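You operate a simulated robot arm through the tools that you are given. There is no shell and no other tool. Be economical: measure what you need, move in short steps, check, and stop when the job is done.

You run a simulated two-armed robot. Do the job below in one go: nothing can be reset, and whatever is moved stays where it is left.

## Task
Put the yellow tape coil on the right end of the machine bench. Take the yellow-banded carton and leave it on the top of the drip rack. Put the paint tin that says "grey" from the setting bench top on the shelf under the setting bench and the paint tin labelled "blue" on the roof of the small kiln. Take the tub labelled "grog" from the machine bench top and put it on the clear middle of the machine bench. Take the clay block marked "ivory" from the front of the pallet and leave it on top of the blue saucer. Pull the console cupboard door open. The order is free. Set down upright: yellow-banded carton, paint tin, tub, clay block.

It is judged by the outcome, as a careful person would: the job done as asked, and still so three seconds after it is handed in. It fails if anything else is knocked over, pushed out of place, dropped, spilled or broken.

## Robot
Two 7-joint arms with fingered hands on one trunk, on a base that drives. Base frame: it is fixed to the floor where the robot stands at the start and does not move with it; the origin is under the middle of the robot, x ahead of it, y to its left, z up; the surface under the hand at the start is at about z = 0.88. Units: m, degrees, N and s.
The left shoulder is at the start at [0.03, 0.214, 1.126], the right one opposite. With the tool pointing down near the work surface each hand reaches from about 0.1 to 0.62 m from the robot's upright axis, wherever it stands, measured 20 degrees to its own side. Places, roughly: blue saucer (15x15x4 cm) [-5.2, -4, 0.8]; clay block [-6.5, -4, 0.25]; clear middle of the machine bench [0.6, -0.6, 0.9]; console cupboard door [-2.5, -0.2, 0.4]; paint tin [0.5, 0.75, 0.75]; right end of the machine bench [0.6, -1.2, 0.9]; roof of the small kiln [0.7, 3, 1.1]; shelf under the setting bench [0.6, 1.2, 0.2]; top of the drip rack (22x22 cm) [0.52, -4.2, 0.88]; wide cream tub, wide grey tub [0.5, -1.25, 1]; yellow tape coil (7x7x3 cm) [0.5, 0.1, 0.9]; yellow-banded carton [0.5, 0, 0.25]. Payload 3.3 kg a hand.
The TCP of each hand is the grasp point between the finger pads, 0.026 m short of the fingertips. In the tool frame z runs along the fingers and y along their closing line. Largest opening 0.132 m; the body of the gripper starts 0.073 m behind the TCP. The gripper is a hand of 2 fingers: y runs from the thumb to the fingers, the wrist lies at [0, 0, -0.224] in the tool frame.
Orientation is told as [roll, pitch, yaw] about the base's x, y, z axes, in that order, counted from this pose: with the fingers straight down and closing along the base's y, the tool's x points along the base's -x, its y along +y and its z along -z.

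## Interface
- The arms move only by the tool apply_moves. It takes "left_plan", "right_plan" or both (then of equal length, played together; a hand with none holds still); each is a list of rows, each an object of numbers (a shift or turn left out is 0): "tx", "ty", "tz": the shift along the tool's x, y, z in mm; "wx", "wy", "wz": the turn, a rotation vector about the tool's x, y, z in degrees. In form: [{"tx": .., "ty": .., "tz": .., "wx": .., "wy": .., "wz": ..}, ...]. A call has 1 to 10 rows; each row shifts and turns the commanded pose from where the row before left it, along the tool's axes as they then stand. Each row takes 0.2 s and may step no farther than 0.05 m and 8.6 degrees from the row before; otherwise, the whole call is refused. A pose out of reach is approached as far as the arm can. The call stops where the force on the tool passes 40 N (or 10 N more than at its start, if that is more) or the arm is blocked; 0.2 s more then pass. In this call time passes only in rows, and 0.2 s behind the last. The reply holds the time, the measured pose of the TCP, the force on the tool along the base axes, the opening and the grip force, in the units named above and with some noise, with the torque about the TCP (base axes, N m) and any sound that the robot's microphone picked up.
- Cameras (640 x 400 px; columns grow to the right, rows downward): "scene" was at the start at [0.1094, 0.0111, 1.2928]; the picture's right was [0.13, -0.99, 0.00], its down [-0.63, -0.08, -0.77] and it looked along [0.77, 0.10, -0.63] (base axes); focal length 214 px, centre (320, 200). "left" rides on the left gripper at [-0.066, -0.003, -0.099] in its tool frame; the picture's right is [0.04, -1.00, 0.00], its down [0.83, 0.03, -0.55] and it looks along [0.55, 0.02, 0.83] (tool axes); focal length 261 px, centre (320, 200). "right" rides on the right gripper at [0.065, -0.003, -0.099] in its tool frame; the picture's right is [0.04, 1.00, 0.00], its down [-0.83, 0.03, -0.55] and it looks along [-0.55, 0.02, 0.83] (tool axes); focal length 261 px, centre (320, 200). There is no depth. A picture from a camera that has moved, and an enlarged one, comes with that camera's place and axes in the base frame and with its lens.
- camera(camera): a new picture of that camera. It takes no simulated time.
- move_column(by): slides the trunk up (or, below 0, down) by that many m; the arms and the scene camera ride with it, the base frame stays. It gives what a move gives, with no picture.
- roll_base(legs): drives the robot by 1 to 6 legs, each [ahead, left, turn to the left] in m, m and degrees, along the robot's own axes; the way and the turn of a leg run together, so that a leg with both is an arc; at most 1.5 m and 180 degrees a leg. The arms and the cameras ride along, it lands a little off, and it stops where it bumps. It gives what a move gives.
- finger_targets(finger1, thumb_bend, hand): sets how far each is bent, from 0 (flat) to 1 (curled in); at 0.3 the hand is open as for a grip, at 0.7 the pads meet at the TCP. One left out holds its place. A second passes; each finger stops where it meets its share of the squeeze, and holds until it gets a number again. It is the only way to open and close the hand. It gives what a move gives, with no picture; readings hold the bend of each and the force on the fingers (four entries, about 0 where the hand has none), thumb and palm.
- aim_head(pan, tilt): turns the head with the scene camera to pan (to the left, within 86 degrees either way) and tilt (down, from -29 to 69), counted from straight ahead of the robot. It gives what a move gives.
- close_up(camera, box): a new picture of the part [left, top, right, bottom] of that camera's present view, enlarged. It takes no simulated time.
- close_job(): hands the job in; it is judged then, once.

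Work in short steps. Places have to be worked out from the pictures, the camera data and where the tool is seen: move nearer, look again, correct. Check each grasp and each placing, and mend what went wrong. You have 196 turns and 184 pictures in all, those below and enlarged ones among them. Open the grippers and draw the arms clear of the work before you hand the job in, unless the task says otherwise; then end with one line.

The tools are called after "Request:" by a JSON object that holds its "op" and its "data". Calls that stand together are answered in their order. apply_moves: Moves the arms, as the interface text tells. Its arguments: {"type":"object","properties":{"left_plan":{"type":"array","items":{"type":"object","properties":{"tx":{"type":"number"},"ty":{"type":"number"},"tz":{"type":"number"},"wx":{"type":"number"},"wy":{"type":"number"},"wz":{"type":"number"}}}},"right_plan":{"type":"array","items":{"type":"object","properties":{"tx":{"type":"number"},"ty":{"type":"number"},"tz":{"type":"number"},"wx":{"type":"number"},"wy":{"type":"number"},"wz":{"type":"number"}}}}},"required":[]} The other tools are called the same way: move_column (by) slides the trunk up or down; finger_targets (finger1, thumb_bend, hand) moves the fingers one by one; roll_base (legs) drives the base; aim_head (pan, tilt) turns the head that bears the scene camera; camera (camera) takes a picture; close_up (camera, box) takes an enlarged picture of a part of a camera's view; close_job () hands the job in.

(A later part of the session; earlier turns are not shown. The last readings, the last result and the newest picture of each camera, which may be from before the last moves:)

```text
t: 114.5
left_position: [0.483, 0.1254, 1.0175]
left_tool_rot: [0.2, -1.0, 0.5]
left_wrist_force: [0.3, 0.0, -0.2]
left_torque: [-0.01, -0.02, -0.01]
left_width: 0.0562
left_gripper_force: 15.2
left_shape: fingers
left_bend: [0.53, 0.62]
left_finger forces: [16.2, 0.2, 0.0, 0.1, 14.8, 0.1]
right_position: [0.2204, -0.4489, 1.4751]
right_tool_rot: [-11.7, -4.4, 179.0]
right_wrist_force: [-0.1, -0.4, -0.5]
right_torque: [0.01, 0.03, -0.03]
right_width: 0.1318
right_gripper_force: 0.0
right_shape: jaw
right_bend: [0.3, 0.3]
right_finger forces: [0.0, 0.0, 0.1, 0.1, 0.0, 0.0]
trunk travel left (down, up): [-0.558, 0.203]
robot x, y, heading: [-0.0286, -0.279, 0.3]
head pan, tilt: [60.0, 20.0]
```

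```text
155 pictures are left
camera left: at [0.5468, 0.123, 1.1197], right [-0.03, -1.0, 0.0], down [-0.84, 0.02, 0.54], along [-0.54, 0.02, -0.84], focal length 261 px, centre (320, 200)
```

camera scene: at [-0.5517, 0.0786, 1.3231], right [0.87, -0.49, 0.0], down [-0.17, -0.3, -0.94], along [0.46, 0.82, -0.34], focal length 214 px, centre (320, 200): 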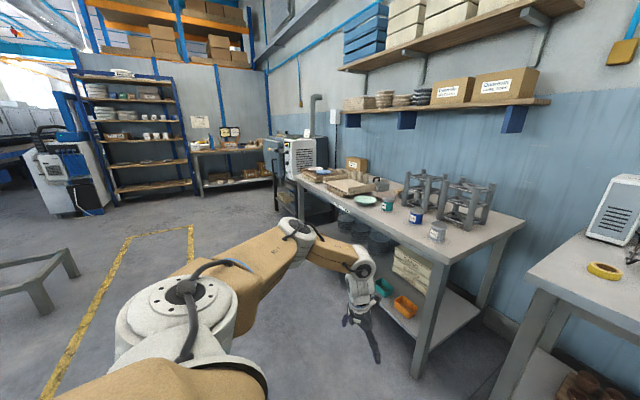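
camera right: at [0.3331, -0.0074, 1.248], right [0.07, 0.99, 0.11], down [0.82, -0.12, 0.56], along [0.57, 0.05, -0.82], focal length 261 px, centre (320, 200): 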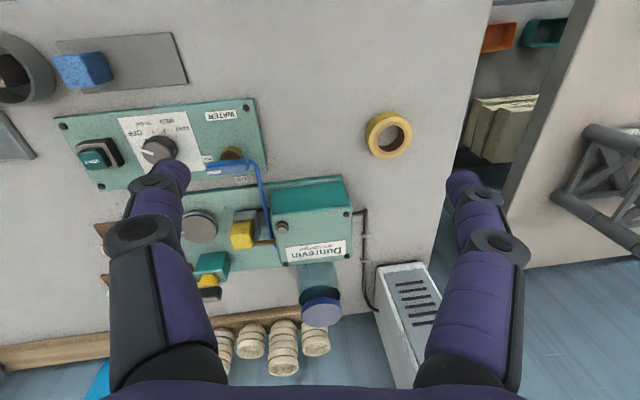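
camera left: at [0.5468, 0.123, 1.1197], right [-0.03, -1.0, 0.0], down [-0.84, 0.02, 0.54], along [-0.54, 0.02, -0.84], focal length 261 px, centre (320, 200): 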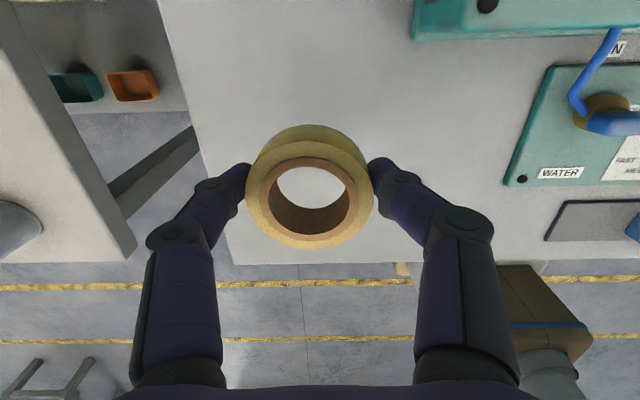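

Coil held. Back off the bench, drive right along it, then look at its right end.

Request:
{"op": "roll_base", "data": {"legs": [[-0.3, 0, 0], [0, -1.0, 0]]}}

Request:
{"op": "aim_head", "data": {"pan": 0, "tilt": 35}}

Request:
{"op": "camera", "data": {"camera": "scene"}}

```text
t: 121.2
left_position: [0.1933, -0.8439, 1.02]
left_tool_rot: [0.3, -1.2, 2.0]
left_wrist_force: [0.5, -0.3, -0.5]
left_torque: [-0.02, 0.0, 0.01]
left_width: 0.0561
left_gripper_force: 15.8
left_shape: fingers
left_bend: [0.53, 0.62]
left_finger forces: [16.2, 0.0, 0.1, 0.1, 14.8, 0.0]
right_position: [-0.0536, -1.4244, 1.4762]
right_tool_rot: [-11.7, -4.4, -179.6]
right_wrist_force: [-0.4, -0.1, -0.4]
right_torque: [-0.01, -0.01, 0.02]
right_width: 0.132
right_gripper_force: 0.1
right_shape: jaw
right_bend: [0.3, 0.3]
right_finger forces: [0.1, 0.0, 0.0, 0.1, 0.0, 0.1]
trunk travel left (down, up): [-0.558, 0.203]
robot x, y, heading: [-0.3024, -1.2593, 1.4]
head pan, tilt: [60.0, 20.0]
```

```text
t: 122.5
left_position: [0.1937, -0.8425, 1.0189]
left_tool_rot: [0.1, -1.1, 2.0]
left_wrist_force: [-0.3, -1.2, -0.2]
left_torque: [0.0, -0.01, 0.01]
left_width: 0.0561
left_gripper_force: 15.5
left_shape: fingers
left_bend: [0.53, 0.62]
left_finger forces: [16.1, 0.0, 0.0, 0.1, 14.8, 0.0]
right_position: [-0.0546, -1.4227, 1.4755]
right_tool_rot: [-11.8, -4.4, -179.4]
right_wrist_force: [0.8, 0.0, -0.1]
right_torque: [0.0, -0.01, -0.01]
right_width: 0.1319
right_gripper_force: 0.1
right_shape: jaw
right_bend: [0.3, 0.3]
right_finger forces: [0.1, 0.1, 0.0, 0.1, 0.0, 0.0]
trunk travel left (down, up): [-0.558, 0.203]
robot x, y, heading: [-0.3056, -1.2584, 1.7]
head pan, tilt: [0.0, 35.0]
```

```text
154 pictures are left
camera scene: at [-0.2045, -1.2568, 1.4498], right [0.03, -1.0, 0.0], down [-0.57, -0.02, -0.82], along [0.82, 0.02, -0.57], focal length 214 px, centre (320, 200)
```

scene: 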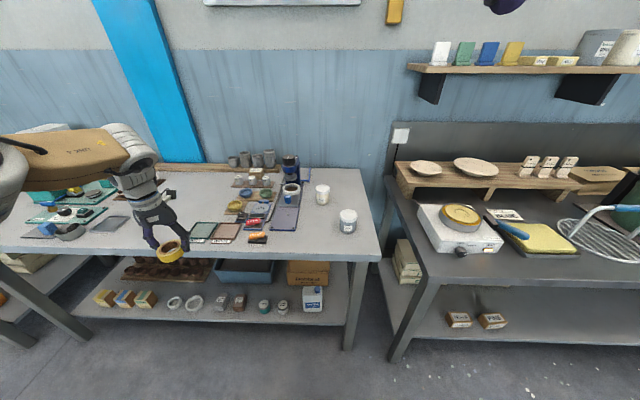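

Zoom in on the right half of the bench.

Request:
{"op": "close_up", "data": {"camera": "scene", "box": [180, 130, 400, 270]}}

```text
2.86 times, centred on (290, 200) of scene
camera zoom: at [-0.2045, -1.2568, 1.4498], right [0.03, -1.0, 0.0], down [-0.57, -0.02, -0.82], along [0.82, 0.02, -0.57], focal length 613 px, centre (406, 200)
```

zoom: 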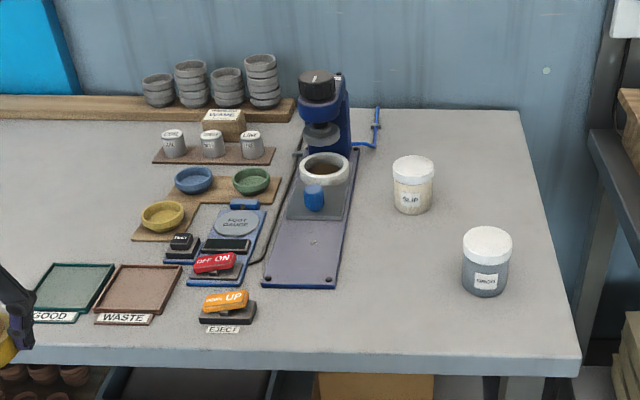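

GROG tub is at about [0.43, −1.35]; SLIP at [0.61, −1.25]. I'll place the coil around [0.48, −1.237]. First test how far inward the left hand can go.

Request:
{"op": "apply_moves", "data": {"left_plan": [{"ty": -40, "tz": -20}, {"ty": -40, "tz": -20}, {"ty": -40}, {"ty": -40}]}}

```text
t: 123.5
left_position: [0.1997, -1.0021, 1.0588]
left_tool_rot: [0.3, -1.1, 2.1]
left_wrist_force: [0.2, -0.4, 0.8]
left_torque: [0.03, 0.0, -0.03]
left_width: 0.0559
left_gripper_force: 15.2
left_shape: fingers
left_bend: [0.53, 0.62]
left_finger forces: [16.1, 0.1, 0.1, 0.1, 14.7, 0.1]
right_position: [-0.0534, -1.4253, 1.4763]
right_tool_rot: [-11.8, -4.4, -179.4]
right_wrist_force: [0.4, -0.8, -0.4]
right_torque: [0.02, 0.04, -0.03]
right_width: 0.1316
right_gripper_force: 0.1
right_shape: jaw
right_bend: [0.3, 0.3]
right_finger forces: [0.1, 0.0, 0.0, 0.0, 0.1, 0.0]
trunk travel left (down, up): [-0.558, 0.203]
robot x, y, heading: [-0.3036, -1.2578, 1.7]
head pan, tilt: [0.0, 35.0]
```

Full inward reach now. Drive right and forward to reach the placing spot.

Request:
{"op": "roll_base", "data": {"legs": [[0, -0.235, -1.7], [0.2, 0, 0]]}}

Request:
{"op": "camera", "data": {"camera": "scene"}}

```text
t: 126.5
left_position: [0.407, -1.2505, 1.0576]
left_tool_rot: [0.2, -1.0, 0.7]
left_wrist_force: [0.1, 0.0, -0.1]
left_torque: [-0.05, 0.04, -0.01]
left_width: 0.0561
left_gripper_force: 15.7
left_shape: fingers
left_bend: [0.53, 0.62]
left_finger forces: [16.2, 0.1, 0.0, 0.0, 14.7, 0.0]
right_position: [0.1434, -1.666, 1.476]
right_tool_rot: [-11.8, -4.5, 179.3]
right_wrist_force: [0.3, 0.3, -0.1]
right_torque: [0.02, 0.02, 0.01]
right_width: 0.1318
right_gripper_force: 0.0
right_shape: jaw
right_bend: [0.3, 0.3]
right_finger forces: [0.0, 0.0, 0.1, 0.0, 0.0, 0.0]
trunk travel left (down, up): [-0.558, 0.203]
robot x, y, heading: [-0.1047, -1.4989, 0.4]
head pan, tilt: [0.0, 35.0]
```

```text
152 pictures are left
camera scene: at [-0.0025, -1.4969, 1.4497], right [0.01, -1.0, 0.0], down [-0.57, 0.0, -0.82], along [0.82, 0.01, -0.57], focal length 214 px, centre (320, 200)
```

scene: 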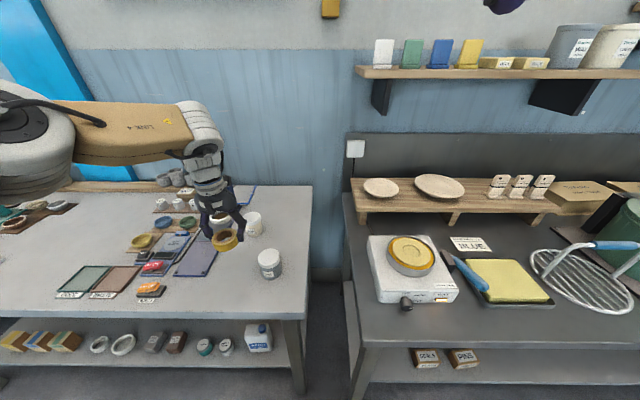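

Move over the spot, lower partly and check with the hand camera.

Request:
{"op": "apply_moves", "data": {"left_plan": [{"tx": -30, "ty": 13}, {"tx": -18}, {"tz": 40}, {"tz": 40}]}}

Request:
{"op": "camera", "data": {"camera": "left"}}

Request:
{"op": "close_up", "data": {"camera": "scene", "box": [140, 170, 340, 300]}}

```text
t: 127.5
left_position: [0.4354, -1.2367, 0.9781]
left_tool_rot: [0.3, -1.0, 0.7]
left_wrist_force: [-0.9, 0.5, -0.5]
left_torque: [0.03, -0.03, -0.03]
left_width: 0.0556
left_gripper_force: 15.4
left_shape: fingers
left_bend: [0.53, 0.62]
left_finger forces: [16.0, 0.0, 0.1, 0.0, 14.6, 0.0]
left hand out of reach, approached as far as the arm can: row 2
right_position: [0.1435, -1.6669, 1.4753]
right_tool_rot: [-11.7, -4.5, 179.3]
right_wrist_force: [-0.2, 0.1, -0.1]
right_torque: [0.02, -0.01, 0.0]
right_width: 0.1321
right_gripper_force: 0.0
right_shape: jaw
right_bend: [0.3, 0.3]
right_finger forces: [0.1, 0.1, 0.1, 0.0, 0.1, 0.1]
trunk travel left (down, up): [-0.558, 0.203]
robot x, y, heading: [-0.104, -1.5001, 0.5]
head pan, tilt: [0.0, 35.0]
```

```text
151 pictures are left
camera left: at [0.4985, -1.2383, 1.0805], right [-0.03, -1.0, 0.0], down [-0.84, 0.02, 0.54], along [-0.54, 0.02, -0.84], focal length 261 px, centre (320, 200)
```

left: 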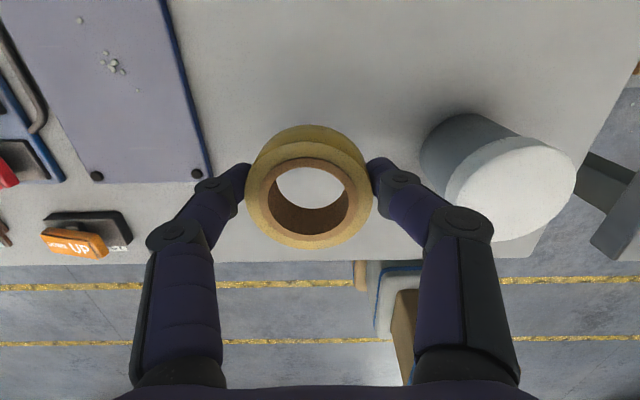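

```text
3.08 times, centred on (240, 235) of scene
camera zoom: at [-0.0034, -1.4969, 1.4497], right [0.01, -1.0, 0.0], down [-0.57, 0.0, -0.82], along [0.82, 0.01, -0.57], focal length 660 px, centre (566, 92)
```

zoom: 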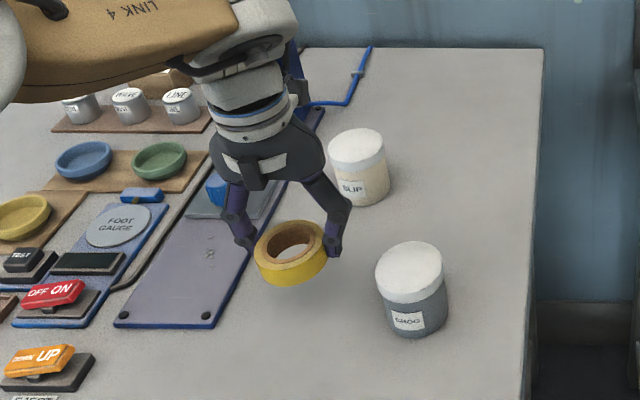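

Clear on both sides. Lower the coil to the bench, watching for contact.

Request:
{"op": "apply_moves", "data": {"left_plan": [{"tz": 30}, {"tz": 25}, {"tz": 8}]}}

```text
t: 128.3
left_position: [0.4356, -1.2379, 0.9177]
left_tool_rot: [0.2, -1.1, 0.7]
left_wrist_force: [-0.4, 0.0, -0.1]
left_torque: [0.02, 0.01, 0.04]
left_width: 0.0558
left_gripper_force: 15.6
left_shape: fingers
left_bend: [0.53, 0.62]
left_finger forces: [15.9, 0.1, 0.0, 0.0, 14.6, 0.1]
right_position: [0.1429, -1.6675, 1.4739]
right_tool_rot: [-11.7, -4.4, 179.2]
right_wrist_force: [0.2, -0.3, -0.6]
right_torque: [0.01, 0.03, -0.01]
right_width: 0.1319
right_gripper_force: 0.0
right_shape: jaw
right_bend: [0.3, 0.3]
right_finger forces: [0.0, 0.0, 0.1, 0.0, 0.0, 0.1]
trunk travel left (down, up): [-0.558, 0.203]
robot x, y, heading: [-0.1058, -1.4992, 0.2]
head pan, tilt: [0.0, 35.0]
```

Request:
{"op": "apply_moves", "data": {"left_plan": [{"tz": 3}, {"tz": 2}]}}

Request:
{"op": "finger_targets", "data": {"hand": "left", "finger1": 0.44, "thumb_bend": 0.44}}

Request:
{"op": "apply_moves", "data": {"left_plan": [{"tz": -30}, {"tz": -40}, {"tz": -40}]}}

Request:
{"op": "camera", "data": {"camera": "left"}}

```text
t: 128.9
left_position: [0.4353, -1.2381, 0.9119]
left_tool_rot: [0.2, -1.3, 0.7]
left_wrist_force: [0.2, -0.4, 1.7]
left_torque: [0.08, 0.03, -0.02]
left_width: 0.0557
left_gripper_force: 16.3
left_shape: fingers
left_bend: [0.53, 0.62]
left_finger forces: [17.6, 0.0, 0.0, 0.0, 14.7, 0.0]
right_position: [0.1432, -1.6668, 1.4759]
right_tool_rot: [-11.8, -4.4, 179.2]
right_wrist_force: [-0.1, -0.1, -0.3]
right_torque: [0.01, 0.02, 0.05]
right_width: 0.132
right_gripper_force: 0.0
right_shape: jaw
right_bend: [0.3, 0.3]
right_finger forces: [0.0, 0.1, 0.1, 0.1, 0.1, 0.0]
trunk travel left (down, up): [-0.558, 0.203]
robot x, y, heading: [-0.1067, -1.4994, 0.2]
head pan, tilt: [0.0, 35.0]
```

```text
t: 129.9
left_position: [0.4361, -1.2374, 0.9133]
left_tool_rot: [0.2, -1.2, 0.6]
left_wrist_force: [0.3, 0.6, 1.2]
left_torque: [-0.03, 0.04, -0.03]
left_width: 0.0861
left_gripper_force: 0.9
left_shape: fingers
left_bend: [0.44, 0.44]
left_finger forces: [0.0, 0.0, 0.1, 0.0, 1.0, 0.0]
right_position: [0.1433, -1.6677, 1.4758]
right_tool_rot: [-11.8, -4.3, 179.2]
right_wrist_force: [-1.0, -0.7, 0.3]
right_torque: [-0.04, 0.01, -0.01]
right_width: 0.1318
right_gripper_force: 0.1
right_shape: jaw
right_bend: [0.3, 0.3]
right_finger forces: [0.0, 0.0, 0.1, 0.0, 0.0, 0.0]
trunk travel left (down, up): [-0.558, 0.203]
robot x, y, heading: [-0.1043, -1.4992, 0.4]
head pan, tilt: [0.0, 35.0]
```

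```text
t: 130.7
left_position: [0.4369, -1.236, 1.024]
left_tool_rot: [0.2, -1.0, 0.7]
left_wrist_force: [-0.1, 0.9, 0.2]
left_torque: [0.01, -0.01, 0.0]
left_width: 0.0866
left_gripper_force: 0.0
left_shape: fingers
left_bend: [0.44, 0.44]
left_finger forces: [0.0, 0.1, 0.1, 0.0, 0.1, 0.0]
right_position: [0.1418, -1.6675, 1.4753]
right_tool_rot: [-11.8, -4.4, 179.2]
right_wrist_force: [0.0, 0.2, -0.8]
right_torque: [0.02, 0.0, 0.01]
right_width: 0.1321
right_gripper_force: 0.0
right_shape: jaw
right_bend: [0.3, 0.3]
right_finger forces: [0.0, 0.1, 0.1, 0.0, 0.0, 0.0]
trunk travel left (down, up): [-0.558, 0.203]
robot x, y, heading: [-0.1067, -1.4975, 0.4]
head pan, tilt: [0.0, 35.0]
```

```text
149 pictures are left
camera left: at [0.5004, -1.2376, 1.1258], right [-0.03, -1.0, 0.0], down [-0.84, 0.02, 0.54], along [-0.54, 0.02, -0.84], focal length 261 px, centre (320, 200)
```

left: 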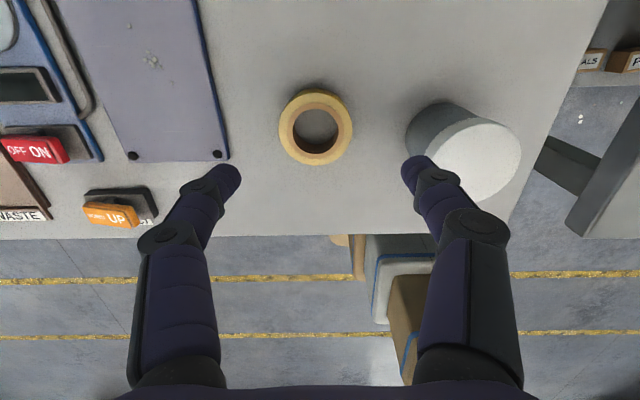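

Coil is placed well. GROG tub is at about [0.425, −1.343]. Set a 10 cm opening and shift the base right to line up.

Request:
{"op": "finger_targets", "data": {"hand": "left", "finger1": 0.4, "thumb_bend": 0.4}}

Request:
{"op": "roll_base", "data": {"legs": [[0, -0.107, 0]]}}

Request:
{"op": "camera", "data": {"camera": "left"}}

```text
t: 131.7
left_position: [0.4353, -1.2353, 1.0238]
left_tool_rot: [0.2, -1.1, 0.7]
left_wrist_force: [0.2, 1.1, -0.3]
left_torque: [0.02, -0.02, 0.01]
left_width: 0.0996
left_gripper_force: 0.1
left_shape: fingers
left_bend: [0.4, 0.4]
left_finger forces: [0.1, 0.0, 0.0, 0.1, 0.0, 0.0]
right_position: [0.1437, -1.6674, 1.4754]
right_tool_rot: [-11.8, -4.3, 179.1]
right_wrist_force: [0.1, -0.2, -0.2]
right_torque: [0.0, 0.02, -0.02]
right_width: 0.132
right_gripper_force: 0.1
right_shape: jaw
right_bend: [0.3, 0.3]
right_finger forces: [0.0, 0.1, 0.1, 0.0, 0.1, 0.0]
trunk travel left (down, up): [-0.558, 0.203]
robot x, y, heading: [-0.1039, -1.4985, 0.4]
head pan, tilt: [0.0, 35.0]
```

```text
t: 132.8
left_position: [0.4387, -1.3433, 1.0239]
left_tool_rot: [0.3, -1.1, 0.6]
left_wrist_force: [-0.6, -0.2, -0.2]
left_torque: [0.01, 0.0, -0.02]
left_width: 0.0996
left_gripper_force: 0.0
left_shape: fingers
left_bend: [0.4, 0.4]
left_finger forces: [0.0, 0.0, 0.0, 0.1, 0.0, 0.0]
right_position: [0.1431, -1.7745, 1.476]
right_tool_rot: [-11.8, -4.3, 179.2]
right_wrist_force: [-0.4, 0.3, 0.5]
right_torque: [0.01, 0.03, -0.03]
right_width: 0.132
right_gripper_force: 0.1
right_shape: jaw
right_bend: [0.3, 0.3]
right_finger forces: [0.0, 0.0, 0.0, 0.1, 0.1, 0.0]
trunk travel left (down, up): [-0.558, 0.203]
robot x, y, heading: [-0.1016, -1.6053, 0.6]
head pan, tilt: [0.0, 35.0]
```

```text
148 pictures are left
camera left: at [0.5018, -1.3461, 1.1257], right [-0.03, -1.0, -0.01], down [-0.84, 0.02, 0.54], along [-0.54, 0.02, -0.84], focal length 261 px, centre (320, 200)
```

left: 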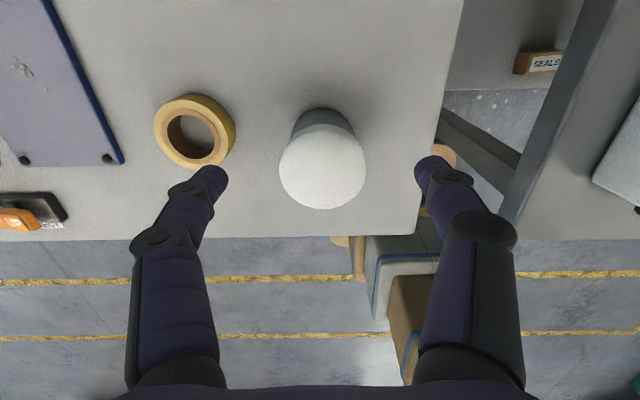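

Tub is centred laterally; center at x≈0.42. Move back 18 mm, descend and grip.

Request:
{"op": "apply_moves", "data": {"left_plan": [{"tx": 18}, {"tz": 35}, {"tz": 35}, {"tz": 28}]}}

Request:
{"op": "finger_targets", "data": {"hand": "left", "finger1": 0.7, "thumb_bend": 0.7}}

Request:
{"op": "apply_moves", "data": {"left_plan": [{"tz": -30}, {"tz": -40}, {"tz": -40}]}}

Request:
{"op": "camera", "data": {"camera": "left"}}

```text
t: 133.8
left_position: [0.4193, -1.3427, 0.9279]
left_tool_rot: [0.2, -1.1, 0.6]
left_wrist_force: [-0.5, 0.1, -0.4]
left_torque: [0.02, 0.0, 0.01]
left_width: 0.0998
left_gripper_force: 0.0
left_shape: fingers
left_bend: [0.4, 0.4]
left_finger forces: [0.1, 0.0, 0.0, 0.0, 0.0, 0.1]
right_position: [0.1444, -1.7741, 1.4761]
right_tool_rot: [-11.8, -4.4, 179.2]
right_wrist_force: [-0.8, 0.4, 0.0]
right_torque: [0.0, 0.01, 0.01]
right_width: 0.132
right_gripper_force: 0.0
right_shape: jaw
right_bend: [0.3, 0.3]
right_finger forces: [0.0, 0.0, 0.0, 0.0, 0.1, 0.1]
trunk travel left (down, up): [-0.558, 0.203]
robot x, y, heading: [-0.103, -1.6002, -0.0]
head pan, tilt: [0.0, 35.0]
```

```text
t: 134.8
left_position: [0.42, -1.344, 0.9292]
left_tool_rot: [0.3, -1.1, 0.6]
left_wrist_force: [0.5, 0.8, -0.3]
left_torque: [-0.06, -0.02, 0.02]
left_width: 0.0543
left_gripper_force: 13.9
left_shape: fingers
left_bend: [0.51, 0.63]
left_finger forces: [13.8, 0.0, 0.0, 0.0, 14.0, 0.1]
right_position: [0.1437, -1.7748, 1.4741]
right_tool_rot: [-11.8, -4.4, 179.1]
right_wrist_force: [-0.1, 0.4, -0.6]
right_torque: [-0.01, 0.02, 0.01]
right_width: 0.1319
right_gripper_force: 0.0
right_shape: jaw
right_bend: [0.3, 0.3]
right_finger forces: [0.0, 0.0, 0.0, 0.0, 0.0, 0.0]
trunk travel left (down, up): [-0.558, 0.203]
robot x, y, heading: [-0.1055, -1.6036, 0.2]
head pan, tilt: [0.0, 35.0]
```

```text
t: 135.7
left_position: [0.421, -1.3403, 1.0398]
left_tool_rot: [0.1, -1.0, 0.7]
left_wrist_force: [0.9, -1.1, -1.7]
left_torque: [0.02, -0.01, 0.02]
left_width: 0.0544
left_gripper_force: 13.4
left_shape: fingers
left_bend: [0.51, 0.63]
left_finger forces: [13.8, 0.0, 0.0, 0.0, 14.1, 0.1]
right_position: [0.1442, -1.7748, 1.4756]
right_tool_rot: [-11.7, -4.4, 179.1]
right_wrist_force: [-1.6, 0.4, 0.7]
right_torque: [-0.01, 0.02, -0.03]
right_width: 0.1319
right_gripper_force: 0.2
right_shape: jaw
right_bend: [0.3, 0.3]
right_finger forces: [0.1, 0.0, 0.1, 0.1, 0.0, 0.0]
trunk travel left (down, up): [-0.558, 0.203]
robot x, y, heading: [-0.1046, -1.6001, 0.1]
head pan, tilt: [0.0, 35.0]
```

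```text
147 pictures are left
camera left: at [0.4845, -1.3426, 1.1402], right [-0.03, -1.0, 0.0], down [-0.84, 0.02, 0.54], along [-0.54, 0.02, -0.84], focal length 261 px, centre (320, 200)
```

left: 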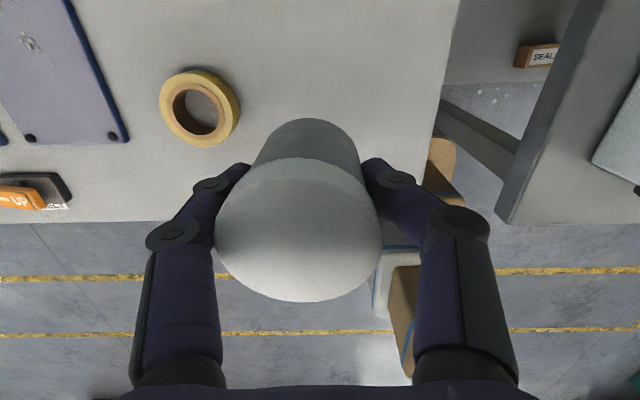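

Tub held securely. Back off, drive left along the bench to its middle and look.

Request:
{"op": "roll_base", "data": {"legs": [[-0.25, 0, 0], [0, 0.74, 0]]}}

Request:
{"op": "aim_head", "data": {"pan": 15, "tilt": 40}}

Request:
{"op": "camera", "data": {"camera": "scene"}}

```text
t: 141.1
left_position: [0.1652, -0.6073, 1.0392]
left_tool_rot: [0.1, -1.0, 0.6]
left_wrist_force: [-0.6, 0.6, -1.7]
left_torque: [-0.01, -0.01, -0.03]
left_width: 0.0542
left_gripper_force: 13.8
left_shape: fingers
left_bend: [0.51, 0.63]
left_finger forces: [13.8, 0.1, 0.0, 0.0, 14.1, 0.0]
right_position: [-0.1149, -1.0395, 1.4769]
right_tool_rot: [-11.8, -4.4, 179.1]
right_wrist_force: [-0.1, 0.4, 0.3]
right_torque: [0.0, 0.01, -0.01]
right_width: 0.1318
right_gripper_force: 0.1
right_shape: jaw
right_bend: [0.3, 0.3]
right_finger forces: [0.1, 0.1, 0.0, 0.1, 0.0, 0.0]
trunk travel left (down, up): [-0.558, 0.203]
robot x, y, heading: [-0.3637, -0.8725, 0.3]
head pan, tilt: [0.0, 35.0]
```

```text
t: 141.8
left_position: [0.1635, -0.607, 1.0381]
left_tool_rot: [0.1, -1.0, 0.5]
left_wrist_force: [0.1, -0.3, -2.1]
left_torque: [-0.01, 0.02, 0.01]
left_width: 0.0545
left_gripper_force: 14.2
left_shape: fingers
left_bend: [0.51, 0.63]
left_finger forces: [13.8, 0.1, 0.1, 0.0, 14.0, 0.0]
right_position: [-0.1145, -1.0413, 1.4751]
right_tool_rot: [-11.8, -4.4, 179.1]
right_wrist_force: [0.0, -0.1, -0.1]
right_torque: [0.01, 0.02, 0.02]
right_width: 0.1319
right_gripper_force: 0.1
right_shape: jaw
right_bend: [0.3, 0.3]
right_finger forces: [0.0, 0.0, 0.0, 0.0, 0.0, 0.1]
trunk travel left (down, up): [-0.558, 0.203]
robot x, y, heading: [-0.3608, -0.8721, 0.1]
head pan, tilt: [15.0, 40.0]
```

```text
146 pictures are left
camera scene: at [-0.2667, -0.8488, 1.4422], right [0.26, -0.97, 0.0], down [-0.62, -0.17, -0.77], along [0.74, 0.2, -0.64], focal length 214 px, centre (320, 200)
```

scene: 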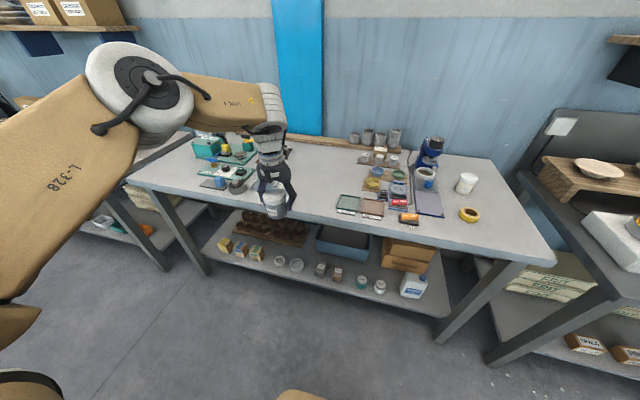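

The clear middle is around [0.5, −0.6]. Drive forward and position the tub above it.

Request:
{"op": "roll_base", "data": {"legs": [[0.3, 0, 0]]}}

Request:
{"op": "apply_moves", "data": {"left_plan": [{"tx": -20, "tz": 20}, {"tx": -20, "tz": 20}, {"tz": 30}, {"tz": 30}]}}

Request:
{"op": "camera", "data": {"camera": "left"}}

```text
t: 143.9
left_position: [0.4681, -0.6092, 1.0379]
left_tool_rot: [0.2, -1.0, 0.4]
left_wrist_force: [0.6, 0.8, -1.1]
left_torque: [-0.02, 0.02, 0.02]
left_width: 0.0541
left_gripper_force: 13.7
left_shape: fingers
left_bend: [0.51, 0.63]
left_finger forces: [13.8, 0.1, 0.0, 0.0, 14.0, 0.1]
right_position: [0.1865, -1.0419, 1.4748]
right_tool_rot: [-11.8, -4.4, 178.8]
right_wrist_force: [0.8, 0.1, 0.5]
right_torque: [0.03, 0.03, 0.0]
right_width: 0.132
right_gripper_force: 0.1
right_shape: jaw
right_bend: [0.3, 0.3]
right_finger forces: [0.0, 0.0, 0.0, 0.1, 0.1, 0.0]
trunk travel left (down, up): [-0.558, 0.203]
robot x, y, heading: [-0.0576, -0.8709, -0.2]
head pan, tilt: [15.0, 40.0]
```

```text
t: 144.9
left_position: [0.4865, -0.6125, 0.9594]
left_tool_rot: [0.2, -1.1, 0.3]
left_wrist_force: [-0.8, -0.1, -1.1]
left_torque: [-0.01, -0.01, -0.01]
left_width: 0.054
left_gripper_force: 13.6
left_shape: fingers
left_bend: [0.51, 0.63]
left_finger forces: [13.7, 0.0, 0.1, 0.1, 14.0, 0.0]
left hand out of reach, approached as far as the arm can: row 2, 4
right_position: [0.1858, -1.0401, 1.4744]
right_tool_rot: [-11.8, -4.5, 178.8]
right_wrist_force: [-0.5, 0.5, 0.8]
right_torque: [0.0, 0.0, 0.01]
right_width: 0.132
right_gripper_force: 0.0
right_shape: jaw
right_bend: [0.3, 0.3]
right_finger forces: [0.0, 0.0, 0.1, 0.0, 0.0, 0.0]
trunk travel left (down, up): [-0.558, 0.203]
robot x, y, heading: [-0.0607, -0.8672, -0.2]
head pan, tilt: [15.0, 40.0]
```

```text
145 pictures are left
camera left: at [0.5506, -0.6141, 1.0605], right [-0.04, -1.0, 0.0], down [-0.84, 0.03, 0.54], along [-0.54, 0.02, -0.84], focal length 261 px, centre (320, 200)
```

left: 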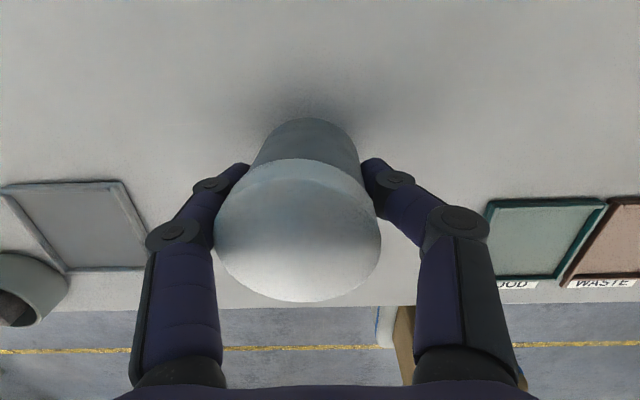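

Clear area below. Lower to the bench (grasp height was 0.929) and release.

Request:
{"op": "apply_moves", "data": {"left_plan": [{"tz": 20}, {"tz": 8}, {"tz": 4}]}}

Request:
{"op": "finger_targets", "data": {"hand": "left", "finger1": 0.4, "thumb_bend": 0.4}}

Request:
{"op": "apply_moves", "data": {"left_plan": [{"tz": -30}, {"tz": -40}, {"tz": -40}]}}

Request:
{"op": "camera", "data": {"camera": "left"}}

```text
t: 145.7
left_position: [0.4841, -0.6119, 0.9281]
left_tool_rot: [0.1, -1.2, 0.3]
left_wrist_force: [0.4, 0.5, -1.9]
left_torque: [-0.01, -0.03, -0.01]
left_width: 0.0541
left_gripper_force: 13.8
left_shape: fingers
left_bend: [0.51, 0.63]
left_finger forces: [13.7, 0.0, 0.1, 0.0, 13.9, 0.0]
right_position: [0.1859, -1.0398, 1.4758]
right_tool_rot: [-11.8, -4.4, 178.8]
right_wrist_force: [-0.2, 0.5, 0.2]
right_torque: [0.03, 0.0, -0.04]
right_width: 0.132
right_gripper_force: 0.0
right_shape: jaw
right_bend: [0.3, 0.3]
right_finger forces: [0.0, 0.0, 0.0, 0.0, 0.0, 0.0]
trunk travel left (down, up): [-0.558, 0.203]
robot x, y, heading: [-0.0598, -0.8699, 0.1]
head pan, tilt: [15.0, 40.0]
```

```text
t: 146.7
left_position: [0.4837, -0.6118, 0.9275]
left_tool_rot: [0.0, -1.2, 0.3]
left_wrist_force: [0.1, -0.3, 0.3]
left_torque: [0.01, 0.03, 0.01]
left_width: 0.1
left_gripper_force: 0.2
left_shape: fingers
left_bend: [0.4, 0.4]
left_finger forces: [0.0, 0.1, 0.0, 0.0, 0.0, 0.1]
right_position: [0.1859, -1.0415, 1.4761]
right_tool_rot: [-11.7, -4.4, 178.9]
right_wrist_force: [0.5, 1.1, -0.4]
right_torque: [0.01, -0.02, 0.03]
right_width: 0.1321
right_gripper_force: 0.0
right_shape: jaw
right_bend: [0.3, 0.3]
right_finger forces: [0.1, 0.1, 0.0, 0.0, 0.0, 0.0]
trunk travel left (down, up): [-0.558, 0.203]
robot x, y, heading: [-0.0584, -0.8658, -0.2]
head pan, tilt: [15.0, 40.0]
```

```text
t: 147.5
left_position: [0.483, -0.6097, 1.0384]
left_tool_rot: [0.2, -1.1, 0.3]
left_wrist_force: [-0.5, -0.1, 0.4]
left_torque: [-0.02, 0.0, 0.06]
left_width: 0.1001
left_gripper_force: 0.0
left_shape: fingers
left_bend: [0.4, 0.4]
left_finger forces: [0.0, 0.1, 0.1, 0.0, 0.1, 0.1]
right_position: [0.185, -1.04, 1.476]
right_tool_rot: [-11.9, -4.4, 178.8]
right_wrist_force: [-0.9, -0.3, 0.4]
right_torque: [-0.02, -0.01, 0.0]
right_width: 0.1319
right_gripper_force: 0.1
right_shape: jaw
right_bend: [0.3, 0.3]
right_finger forces: [0.1, 0.0, 0.1, 0.0, 0.0, 0.1]
trunk travel left (down, up): [-0.558, 0.203]
robot x, y, heading: [-0.0617, -0.8715, 0.0]
head pan, tilt: [15.0, 40.0]
```

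```text
144 pictures are left
camera left: at [0.5466, -0.6132, 1.1406], right [-0.04, -1.0, 0.0], down [-0.84, 0.03, 0.54], along [-0.54, 0.02, -0.84], focal length 261 px, centre (320, 200)
```

left: 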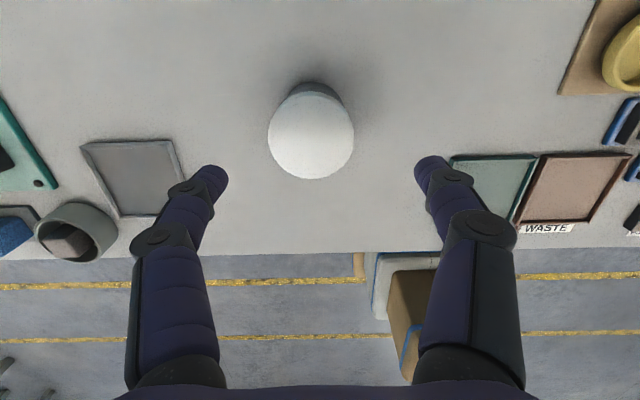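

Tub done. Next the yellow-banded carton on the lower shelf. Back off and drive to face it, then look.

Request:
{"op": "roll_base", "data": {"legs": [[-0.4, 0, 0], [0, 0.6, 0]]}}

Request:
{"op": "aim_head", "data": {"pan": 15, "tilt": 50}}

Request:
{"op": "camera", "data": {"camera": "scene"}}

```text
t: 153.0
left_position: [0.106, 0.0015, 1.0384]
left_tool_rot: [0.2, -1.1, -0.8]
left_wrist_force: [-0.6, 0.0, -0.4]
left_torque: [-0.02, -0.02, -0.01]
left_width: 0.0997
left_gripper_force: 0.1
left_shape: fingers
left_bend: [0.4, 0.4]
left_finger forces: [0.1, 0.0, 0.0, 0.0, 0.0, 0.0]
right_position: [-0.2012, -0.425, 1.4747]
right_tool_rot: [-11.8, -4.4, 177.6]
right_wrist_force: [-0.4, 0.2, 0.3]
right_torque: [0.02, -0.01, 0.0]
right_width: 0.1321
right_gripper_force: 0.1
right_shape: jaw
right_bend: [0.3, 0.3]
right_finger forces: [0.1, 0.0, 0.1, 0.0, 0.0, 0.1]
trunk travel left (down, up): [-0.558, 0.203]
robot x, y, heading: [-0.4406, -0.2499, -1.1]
head pan, tilt: [15.0, 40.0]
```

```text
t: 153.8
left_position: [0.1061, -0.0003, 1.0387]
left_tool_rot: [0.1, -1.1, -0.8]
left_wrist_force: [-0.1, 0.3, -1.1]
left_torque: [0.01, -0.05, -0.04]
left_width: 0.1004
left_gripper_force: 0.1
left_shape: fingers
left_bend: [0.4, 0.4]
left_finger forces: [0.1, 0.1, 0.0, 0.1, 0.0, 0.0]
right_position: [-0.2013, -0.4256, 1.4766]
right_tool_rot: [-11.8, -4.4, 177.5]
right_wrist_force: [0.2, 0.2, 0.1]
right_torque: [0.01, 0.0, 0.02]
right_width: 0.1317
right_gripper_force: 0.0
right_shape: jaw
right_bend: [0.3, 0.3]
right_finger forces: [0.0, 0.0, 0.0, 0.0, 0.0, 0.1]
trunk travel left (down, up): [-0.558, 0.203]
robot x, y, heading: [-0.4398, -0.2514, -1.3]
head pan, tilt: [15.0, 50.0]
```

```text
143 pictures are left
camera scene: at [-0.3552, -0.2317, 1.4281], right [0.24, -0.97, 0.0], down [-0.74, -0.18, -0.64], along [0.62, 0.15, -0.77], focal length 214 px, centre (320, 200)
```

scene: 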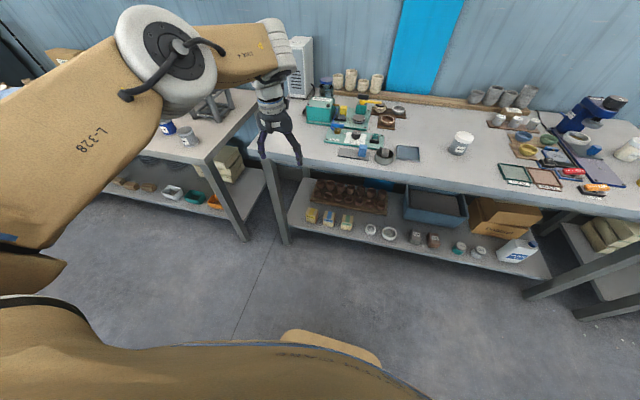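

Request:
{"op": "close_up", "data": {"camera": "scene", "box": [270, 160, 400, 260]}}

```text
4.00 times, centred on (335, 210) of scene
camera zoom: at [-0.3552, -0.2317, 1.4281], right [0.24, -0.97, 0.0], down [-0.74, -0.18, -0.64], along [0.62, 0.15, -0.77], focal length 858 px, centre (260, 160)
```

zoom: 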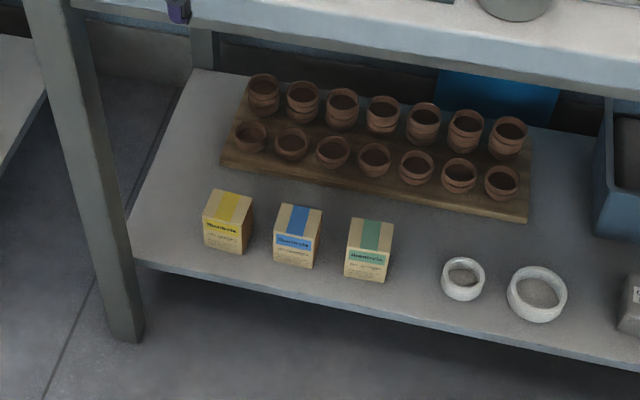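

Yellow carton is leftmost, around [0.46, 0.02], standing on the shelf (z≈0.2). Lower the trunk fully, then tilt the left hand to 45° forward.

Request:
{"op": "move_column", "data": {"by": -0.555}}

Request:
{"op": "apply_moves", "data": {"left_plan": [{"tx": 20}, {"tx": 20, "wy": -8}, {"tx": 20, "wy": -8}, {"tx": 20, "wy": -8}, {"tx": 20, "wy": -8}, {"wy": -8}, {"wy": -4}, {"tx": 28, "tz": 28}, {"tx": 28, "tz": 28}]}}

```text
refused: -0.555 is not a number from -0.4 to 0.4
```

```text
t: 155.8
left_position: [0.0074, 0.0024, 0.9416]
left_tool_rot: [0.3, -45.2, -1.0]
left_wrist_force: [0.1, 0.0, 1.0]
left_torque: [-0.01, 0.02, 0.04]
left_width: 0.1
left_gripper_force: 0.1
left_shape: fingers
left_bend: [0.4, 0.4]
left_finger forces: [0.0, 0.0, 0.0, 0.1, 0.1, 0.1]
right_position: [-0.1998, -0.4239, 1.4767]
right_tool_rot: [-11.8, -4.3, 177.6]
right_wrist_force: [0.1, 0.8, 0.4]
right_torque: [0.0, -0.04, -0.01]
right_width: 0.1319
right_gripper_force: 0.0
right_shape: jaw
right_bend: [0.3, 0.3]
right_finger forces: [0.1, 0.0, 0.0, 0.0, 0.0, 0.0]
trunk travel left (down, up): [-0.558, 0.203]
robot x, y, heading: [-0.4394, -0.2516, -1.1]
head pan, tilt: [15.0, 50.0]
```

Lower the trunk in two steps, then lower the hand to 0.27 m.

Request:
{"op": "move_column", "data": {"by": -0.4}}

Request:
{"op": "move_column", "data": {"by": -0.155}}

Request:
{"op": "finger_targets", "data": {"hand": "left", "finger1": 0.44, "thumb_bend": 0.44}}

Request:
{"op": "apply_moves", "data": {"left_plan": [{"tx": 28, "tz": 28}, {"tx": 28, "tz": 28}, {"tx": 26, "tz": 26}]}}

Request:
{"op": "camera", "data": {"camera": "left"}}

```text
t: 159.6
left_position: [0.0088, 0.0012, 0.5417]
left_tool_rot: [0.3, -45.1, -1.1]
left_wrist_force: [0.8, -0.6, -0.4]
left_torque: [0.02, -0.01, 0.02]
left_width: 0.1
left_gripper_force: 0.0
left_shape: fingers
left_bend: [0.4, 0.4]
left_finger forces: [0.1, 0.0, 0.0, 0.0, 0.0, 0.0]
right_position: [-0.1285, -0.4274, 1.0284]
right_tool_rot: [-11.6, -15.2, 177.7]
right_wrist_force: [0.0, -0.1, 0.0]
right_torque: [0.02, 0.03, -0.05]
right_width: 0.1316
right_gripper_force: 0.0
right_shape: jaw
right_bend: [0.3, 0.3]
right_finger forces: [0.1, 0.0, 0.0, 0.0, 0.1, 0.1]
trunk travel left (down, up): [-0.158, 0.603]
robot x, y, heading: [-0.4387, -0.2481, -1.2]
head pan, tilt: [15.0, 50.0]
```

```text
t: 161.4
left_position: [0.0054, 0.0022, 0.3743]
left_tool_rot: [0.2, -42.9, -1.1]
left_wrist_force: [-0.2, 0.4, -0.2]
left_torque: [0.01, 0.0, 0.01]
left_width: 0.0999
left_gripper_force: 0.0
left_shape: fingers
left_bend: [0.4, 0.4]
left_finger forces: [0.0, 0.0, 0.1, 0.0, 0.1, 0.1]
right_position: [-0.0642, -0.4289, 0.8172]
right_tool_rot: [-11.4, -26.4, 177.5]
right_wrist_force: [-0.6, 0.4, 0.5]
right_torque: [-0.01, 0.03, -0.04]
right_width: 0.132
right_gripper_force: 0.2
right_shape: jaw
right_bend: [0.3, 0.3]
right_finger forces: [0.1, 0.1, 0.0, 0.0, 0.1, 0.1]
trunk travel left (down, up): [-0.003, 0.758]
robot x, y, heading: [-0.4432, -0.2521, -1.2]
head pan, tilt: [15.0, 50.0]
```

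```text
t: 162.4
left_position: [0.0042, 0.0032, 0.3734]
left_tool_rot: [0.2, -43.0, -0.9]
left_wrist_force: [-0.4, -0.1, 0.4]
left_torque: [-0.02, -0.01, 0.0]
left_width: 0.0873
left_gripper_force: 0.1
left_shape: fingers
left_bend: [0.44, 0.44]
left_finger forces: [0.0, 0.1, 0.1, 0.1, 0.0, 0.1]
right_position: [-0.0647, -0.4275, 0.817]
right_tool_rot: [-11.3, -26.5, 177.5]
right_wrist_force: [-0.9, 0.6, 0.0]
right_torque: [0.0, -0.02, -0.03]
right_width: 0.1321
right_gripper_force: 0.1
right_shape: jaw
right_bend: [0.3, 0.3]
right_finger forces: [0.0, 0.1, 0.0, 0.1, 0.0, 0.0]
trunk travel left (down, up): [-0.003, 0.758]
robot x, y, heading: [-0.4404, -0.2488, -1.2]
head pan, tilt: [15.0, 50.0]
```

```text
t: 163.2
left_position: [-0.0092, -0.012, 0.285]
left_tool_rot: [0.4, -43.0, -0.8]
left_wrist_force: [0.0, 0.4, 0.0]
left_torque: [0.02, 0.01, 0.03]
left_width: 0.087
left_gripper_force: 0.0
left_shape: fingers
left_bend: [0.44, 0.44]
left_finger forces: [0.1, 0.0, 0.1, 0.1, 0.1, 0.1]
left hand out of reach, approached as far as the arm can: row 2, 3
right_position: [-0.0649, -0.4284, 0.8176]
right_tool_rot: [-11.2, -26.4, 177.5]
right_wrist_force: [0.6, -0.3, 0.1]
right_torque: [0.02, 0.02, -0.01]
right_width: 0.1319
right_gripper_force: 0.0
right_shape: jaw
right_bend: [0.3, 0.3]
right_finger forces: [0.0, 0.0, 0.0, 0.0, 0.1, 0.1]
trunk travel left (down, up): [-0.003, 0.758]
robot x, y, heading: [-0.4438, -0.2491, -1.3]
head pan, tilt: [15.0, 50.0]
```

```text
141 pictures are left
camera left: at [-0.0284, -0.0147, 0.4035], right [-0.04, -1.0, -0.03], down [-0.99, 0.05, -0.16], along [0.16, 0.03, -0.99], focal length 261 px, centre (320, 200)
```

left: 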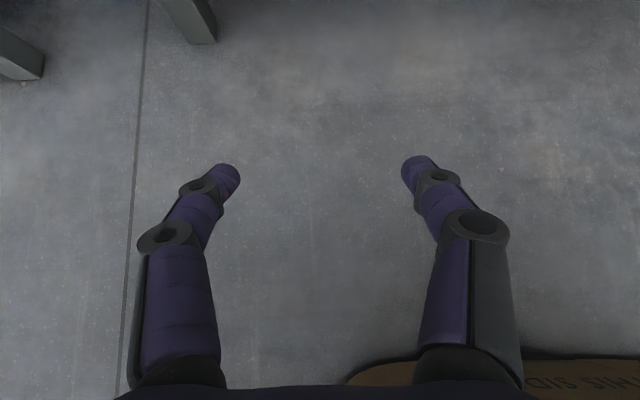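

The right hand sagged when the trunk dropped; raise and level it. Also test the left hand farther out and lower.

Request:
{"op": "apply_moves", "data": {"left_plan": [{"tx": -28, "tz": 28, "ty": 10}, {"tx": -28, "tz": 28, "ty": 10}, {"tx": -28, "tz": 28}, {"tx": 14, "tz": 14}, {"tx": 14, "tz": 14}, {"tx": 14, "tz": 14}], "right_plan": [{"tz": -40, "wy": 5}, {"tz": -40, "wy": 5}, {"tz": -40, "wy": 5}, {"tz": -40, "wy": 5}, {"tz": -40, "tx": -20}, {"tz": -40, "tx": -20}]}}

```text
t: 164.6
left_position: [0.1087, 0.0077, 0.2195]
left_tool_rot: [0.1, -42.9, -1.0]
left_wrist_force: [-0.2, 0.2, -0.1]
left_torque: [0.0, -0.03, -0.01]
left_width: 0.0868
left_gripper_force: 0.0
left_shape: fingers
left_bend: [0.44, 0.44]
left_finger forces: [0.0, 0.0, 0.1, 0.0, 0.0, 0.0]
right_position: [0.0392, -0.4353, 0.8419]
right_tool_rot: [-10.3, -6.7, 173.7]
right_wrist_force: [1.3, 0.9, 0.5]
right_torque: [0.02, -0.03, 0.0]
right_width: 0.1318
right_gripper_force: 0.2
right_shape: jaw
right_bend: [0.3, 0.3]
right_finger forces: [0.0, 0.0, 0.1, 0.0, 0.0, 0.1]
right hand out of reach, approached as far as the arm can: row 1, 2, 3, 4, 5, 6
trunk travel left (down, up): [-0.003, 0.758]
robot x, y, heading: [-0.4408, -0.2506, -1.2]
head pan, tilt: [15.0, 50.0]
```

Left can reach low. Bring the right hand up and back along its sphere again.

Request:
{"op": "apply_moves", "data": {"right_plan": [{"tz": -40}, {"tz": -40}, {"tz": -40, "tx": -10}, {"tz": -40, "tx": -15}, {"tz": -35, "tx": -25}, {"tz": -35, "tx": -25}, {"tz": -30, "tx": -30}, {"tz": -25, "tx": -30}, {"tz": -25, "tx": -30}, {"tz": -25, "tx": -30}]}}

Request:
{"op": "aim_head", "data": {"pan": -40, "tilt": 20}}

Request:
{"op": "camera", "data": {"camera": "scene"}}

```text
t: 166.8
left_position: [0.1084, 0.0089, 0.2209]
left_tool_rot: [0.1, -42.9, -0.9]
left_wrist_force: [0.5, -0.4, -0.1]
left_torque: [0.0, 0.01, -0.02]
left_width: 0.0871
left_gripper_force: 0.1
left_shape: fingers
left_bend: [0.44, 0.44]
left_finger forces: [0.0, 0.0, 0.0, 0.0, 0.0, 0.0]
right_position: [0.0453, -0.4313, 0.8452]
right_tool_rot: [-10.2, -6.9, 173.6]
right_wrist_force: [0.0, 0.5, -0.7]
right_torque: [0.01, -0.01, 0.02]
right_width: 0.1319
right_gripper_force: 0.1
right_shape: jaw
right_bend: [0.3, 0.3]
right_finger forces: [0.0, 0.0, 0.0, 0.0, 0.1, 0.1]
right hand out of reach, approached as far as the arm can: row 1, 2, 3, 4, 5, 6, 7, 8, 9, 10
trunk travel left (down, up): [-0.003, 0.758]
robot x, y, heading: [-0.4447, -0.2484, -1.1]
head pan, tilt: [15.0, 50.0]
```

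```text
t: 168.0
left_position: [0.1084, 0.0085, 0.2206]
left_tool_rot: [0.1, -42.8, -1.0]
left_wrist_force: [0.1, 1.2, 0.2]
left_torque: [0.0, 0.04, 0.02]
left_width: 0.0866
left_gripper_force: 0.1
left_shape: fingers
left_bend: [0.44, 0.44]
left_finger forces: [0.1, 0.0, 0.0, 0.0, 0.0, 0.1]
right_position: [0.0446, -0.4306, 0.8461]
right_tool_rot: [-10.2, -6.9, 173.6]
right_wrist_force: [-0.6, -0.3, -0.1]
right_torque: [0.0, 0.01, 0.0]
right_width: 0.1319
right_gripper_force: 0.1
right_shape: jaw
right_bend: [0.3, 0.3]
right_finger forces: [0.1, 0.0, 0.1, 0.1, 0.0, 0.0]
trunk travel left (down, up): [-0.003, 0.758]
robot x, y, heading: [-0.4427, -0.2493, -1.1]
head pan, tilt: [-40.0, 20.0]
```

```text
140 pictures are left
camera scene: at [-0.2302, -0.3138, 0.9044], right [-0.66, -0.75, 0.0], down [-0.26, 0.23, -0.94], along [0.71, -0.62, -0.34], focal length 214 px, centre (320, 200)
```

scene: 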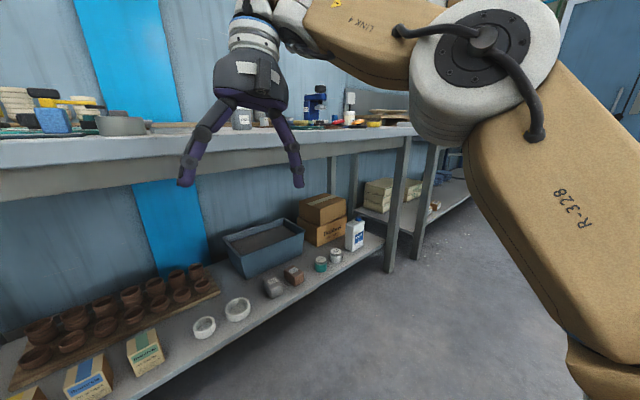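

The right hand still protrudes in front. Probe which way it can retract.

Request:
{"op": "apply_moves", "data": {"right_plan": [{"tz": -20}, {"tz": 20}, {"tx": -20}, {"tx": 20}, {"ty": -20}, {"ty": 20}, {"wy": -8}, {"tx": -30, "tz": -10}, {"tx": -30, "tz": -10}, {"tx": -30, "tz": -10}]}}

Request:
{"op": "apply_moves", "data": {"right_plan": [{"wy": -8, "tx": -30}, {"wy": -8, "tx": -30}, {"tx": -30, "tz": -30}, {"tx": -30, "tz": -30}, {"tx": -30, "tz": -30}]}}

```text
t: 170.2
left_position: [0.1091, 0.0084, 0.22]
left_tool_rot: [0.2, -42.9, -0.9]
left_wrist_force: [0.8, 0.1, -0.1]
left_torque: [0.02, 0.02, 0.01]
left_width: 0.0868
left_gripper_force: 0.2
left_shape: fingers
left_bend: [0.44, 0.44]
left_finger forces: [0.0, 0.1, 0.1, 0.0, 0.0, 0.0]
right_position: [-0.0266, -0.4172, 0.8219]
right_tool_rot: [-10.6, -14.7, 175.1]
right_wrist_force: [-0.4, -0.4, 0.2]
right_torque: [0.05, -0.04, -0.01]
right_width: 0.1322
right_gripper_force: 0.1
right_shape: jaw
right_bend: [0.3, 0.3]
right_finger forces: [0.0, 0.1, 0.0, 0.0, 0.1, 0.1]
right hand out of reach, approached as far as the arm can: row 1, 7, 8, 9, 10
trunk travel left (down, up): [-0.003, 0.758]
robot x, y, heading: [-0.4441, -0.2475, -1.3]
head pan, tilt: [-40.0, 20.0]
```

```text
t: 171.4
left_position: [0.1086, 0.0081, 0.2198]
left_tool_rot: [0.2, -42.9, -1.0]
left_wrist_force: [0.8, -1.0, -0.4]
left_torque: [-0.01, -0.05, 0.0]
left_width: 0.0866
left_gripper_force: 0.0
left_shape: fingers
left_bend: [0.44, 0.44]
left_finger forces: [0.1, 0.1, 0.0, 0.1, 0.0, 0.0]
right_position: [-0.0861, -0.4077, 0.8338]
right_tool_rot: [-12.0, -30.4, 178.4]
right_wrist_force: [0.3, 0.1, 0.7]
right_torque: [-0.01, -0.02, 0.05]
right_width: 0.132
right_gripper_force: 0.1
right_shape: jaw
right_bend: [0.3, 0.3]
right_finger forces: [0.0, 0.0, 0.1, 0.1, 0.1, 0.0]
right hand out of reach, approached as far as the arm can: row 1, 2, 3, 4, 5
trunk travel left (down, up): [-0.003, 0.758]
robot x, y, heading: [-0.4465, -0.2513, -0.9]
head pan, tilt: [-40.0, 20.0]
```

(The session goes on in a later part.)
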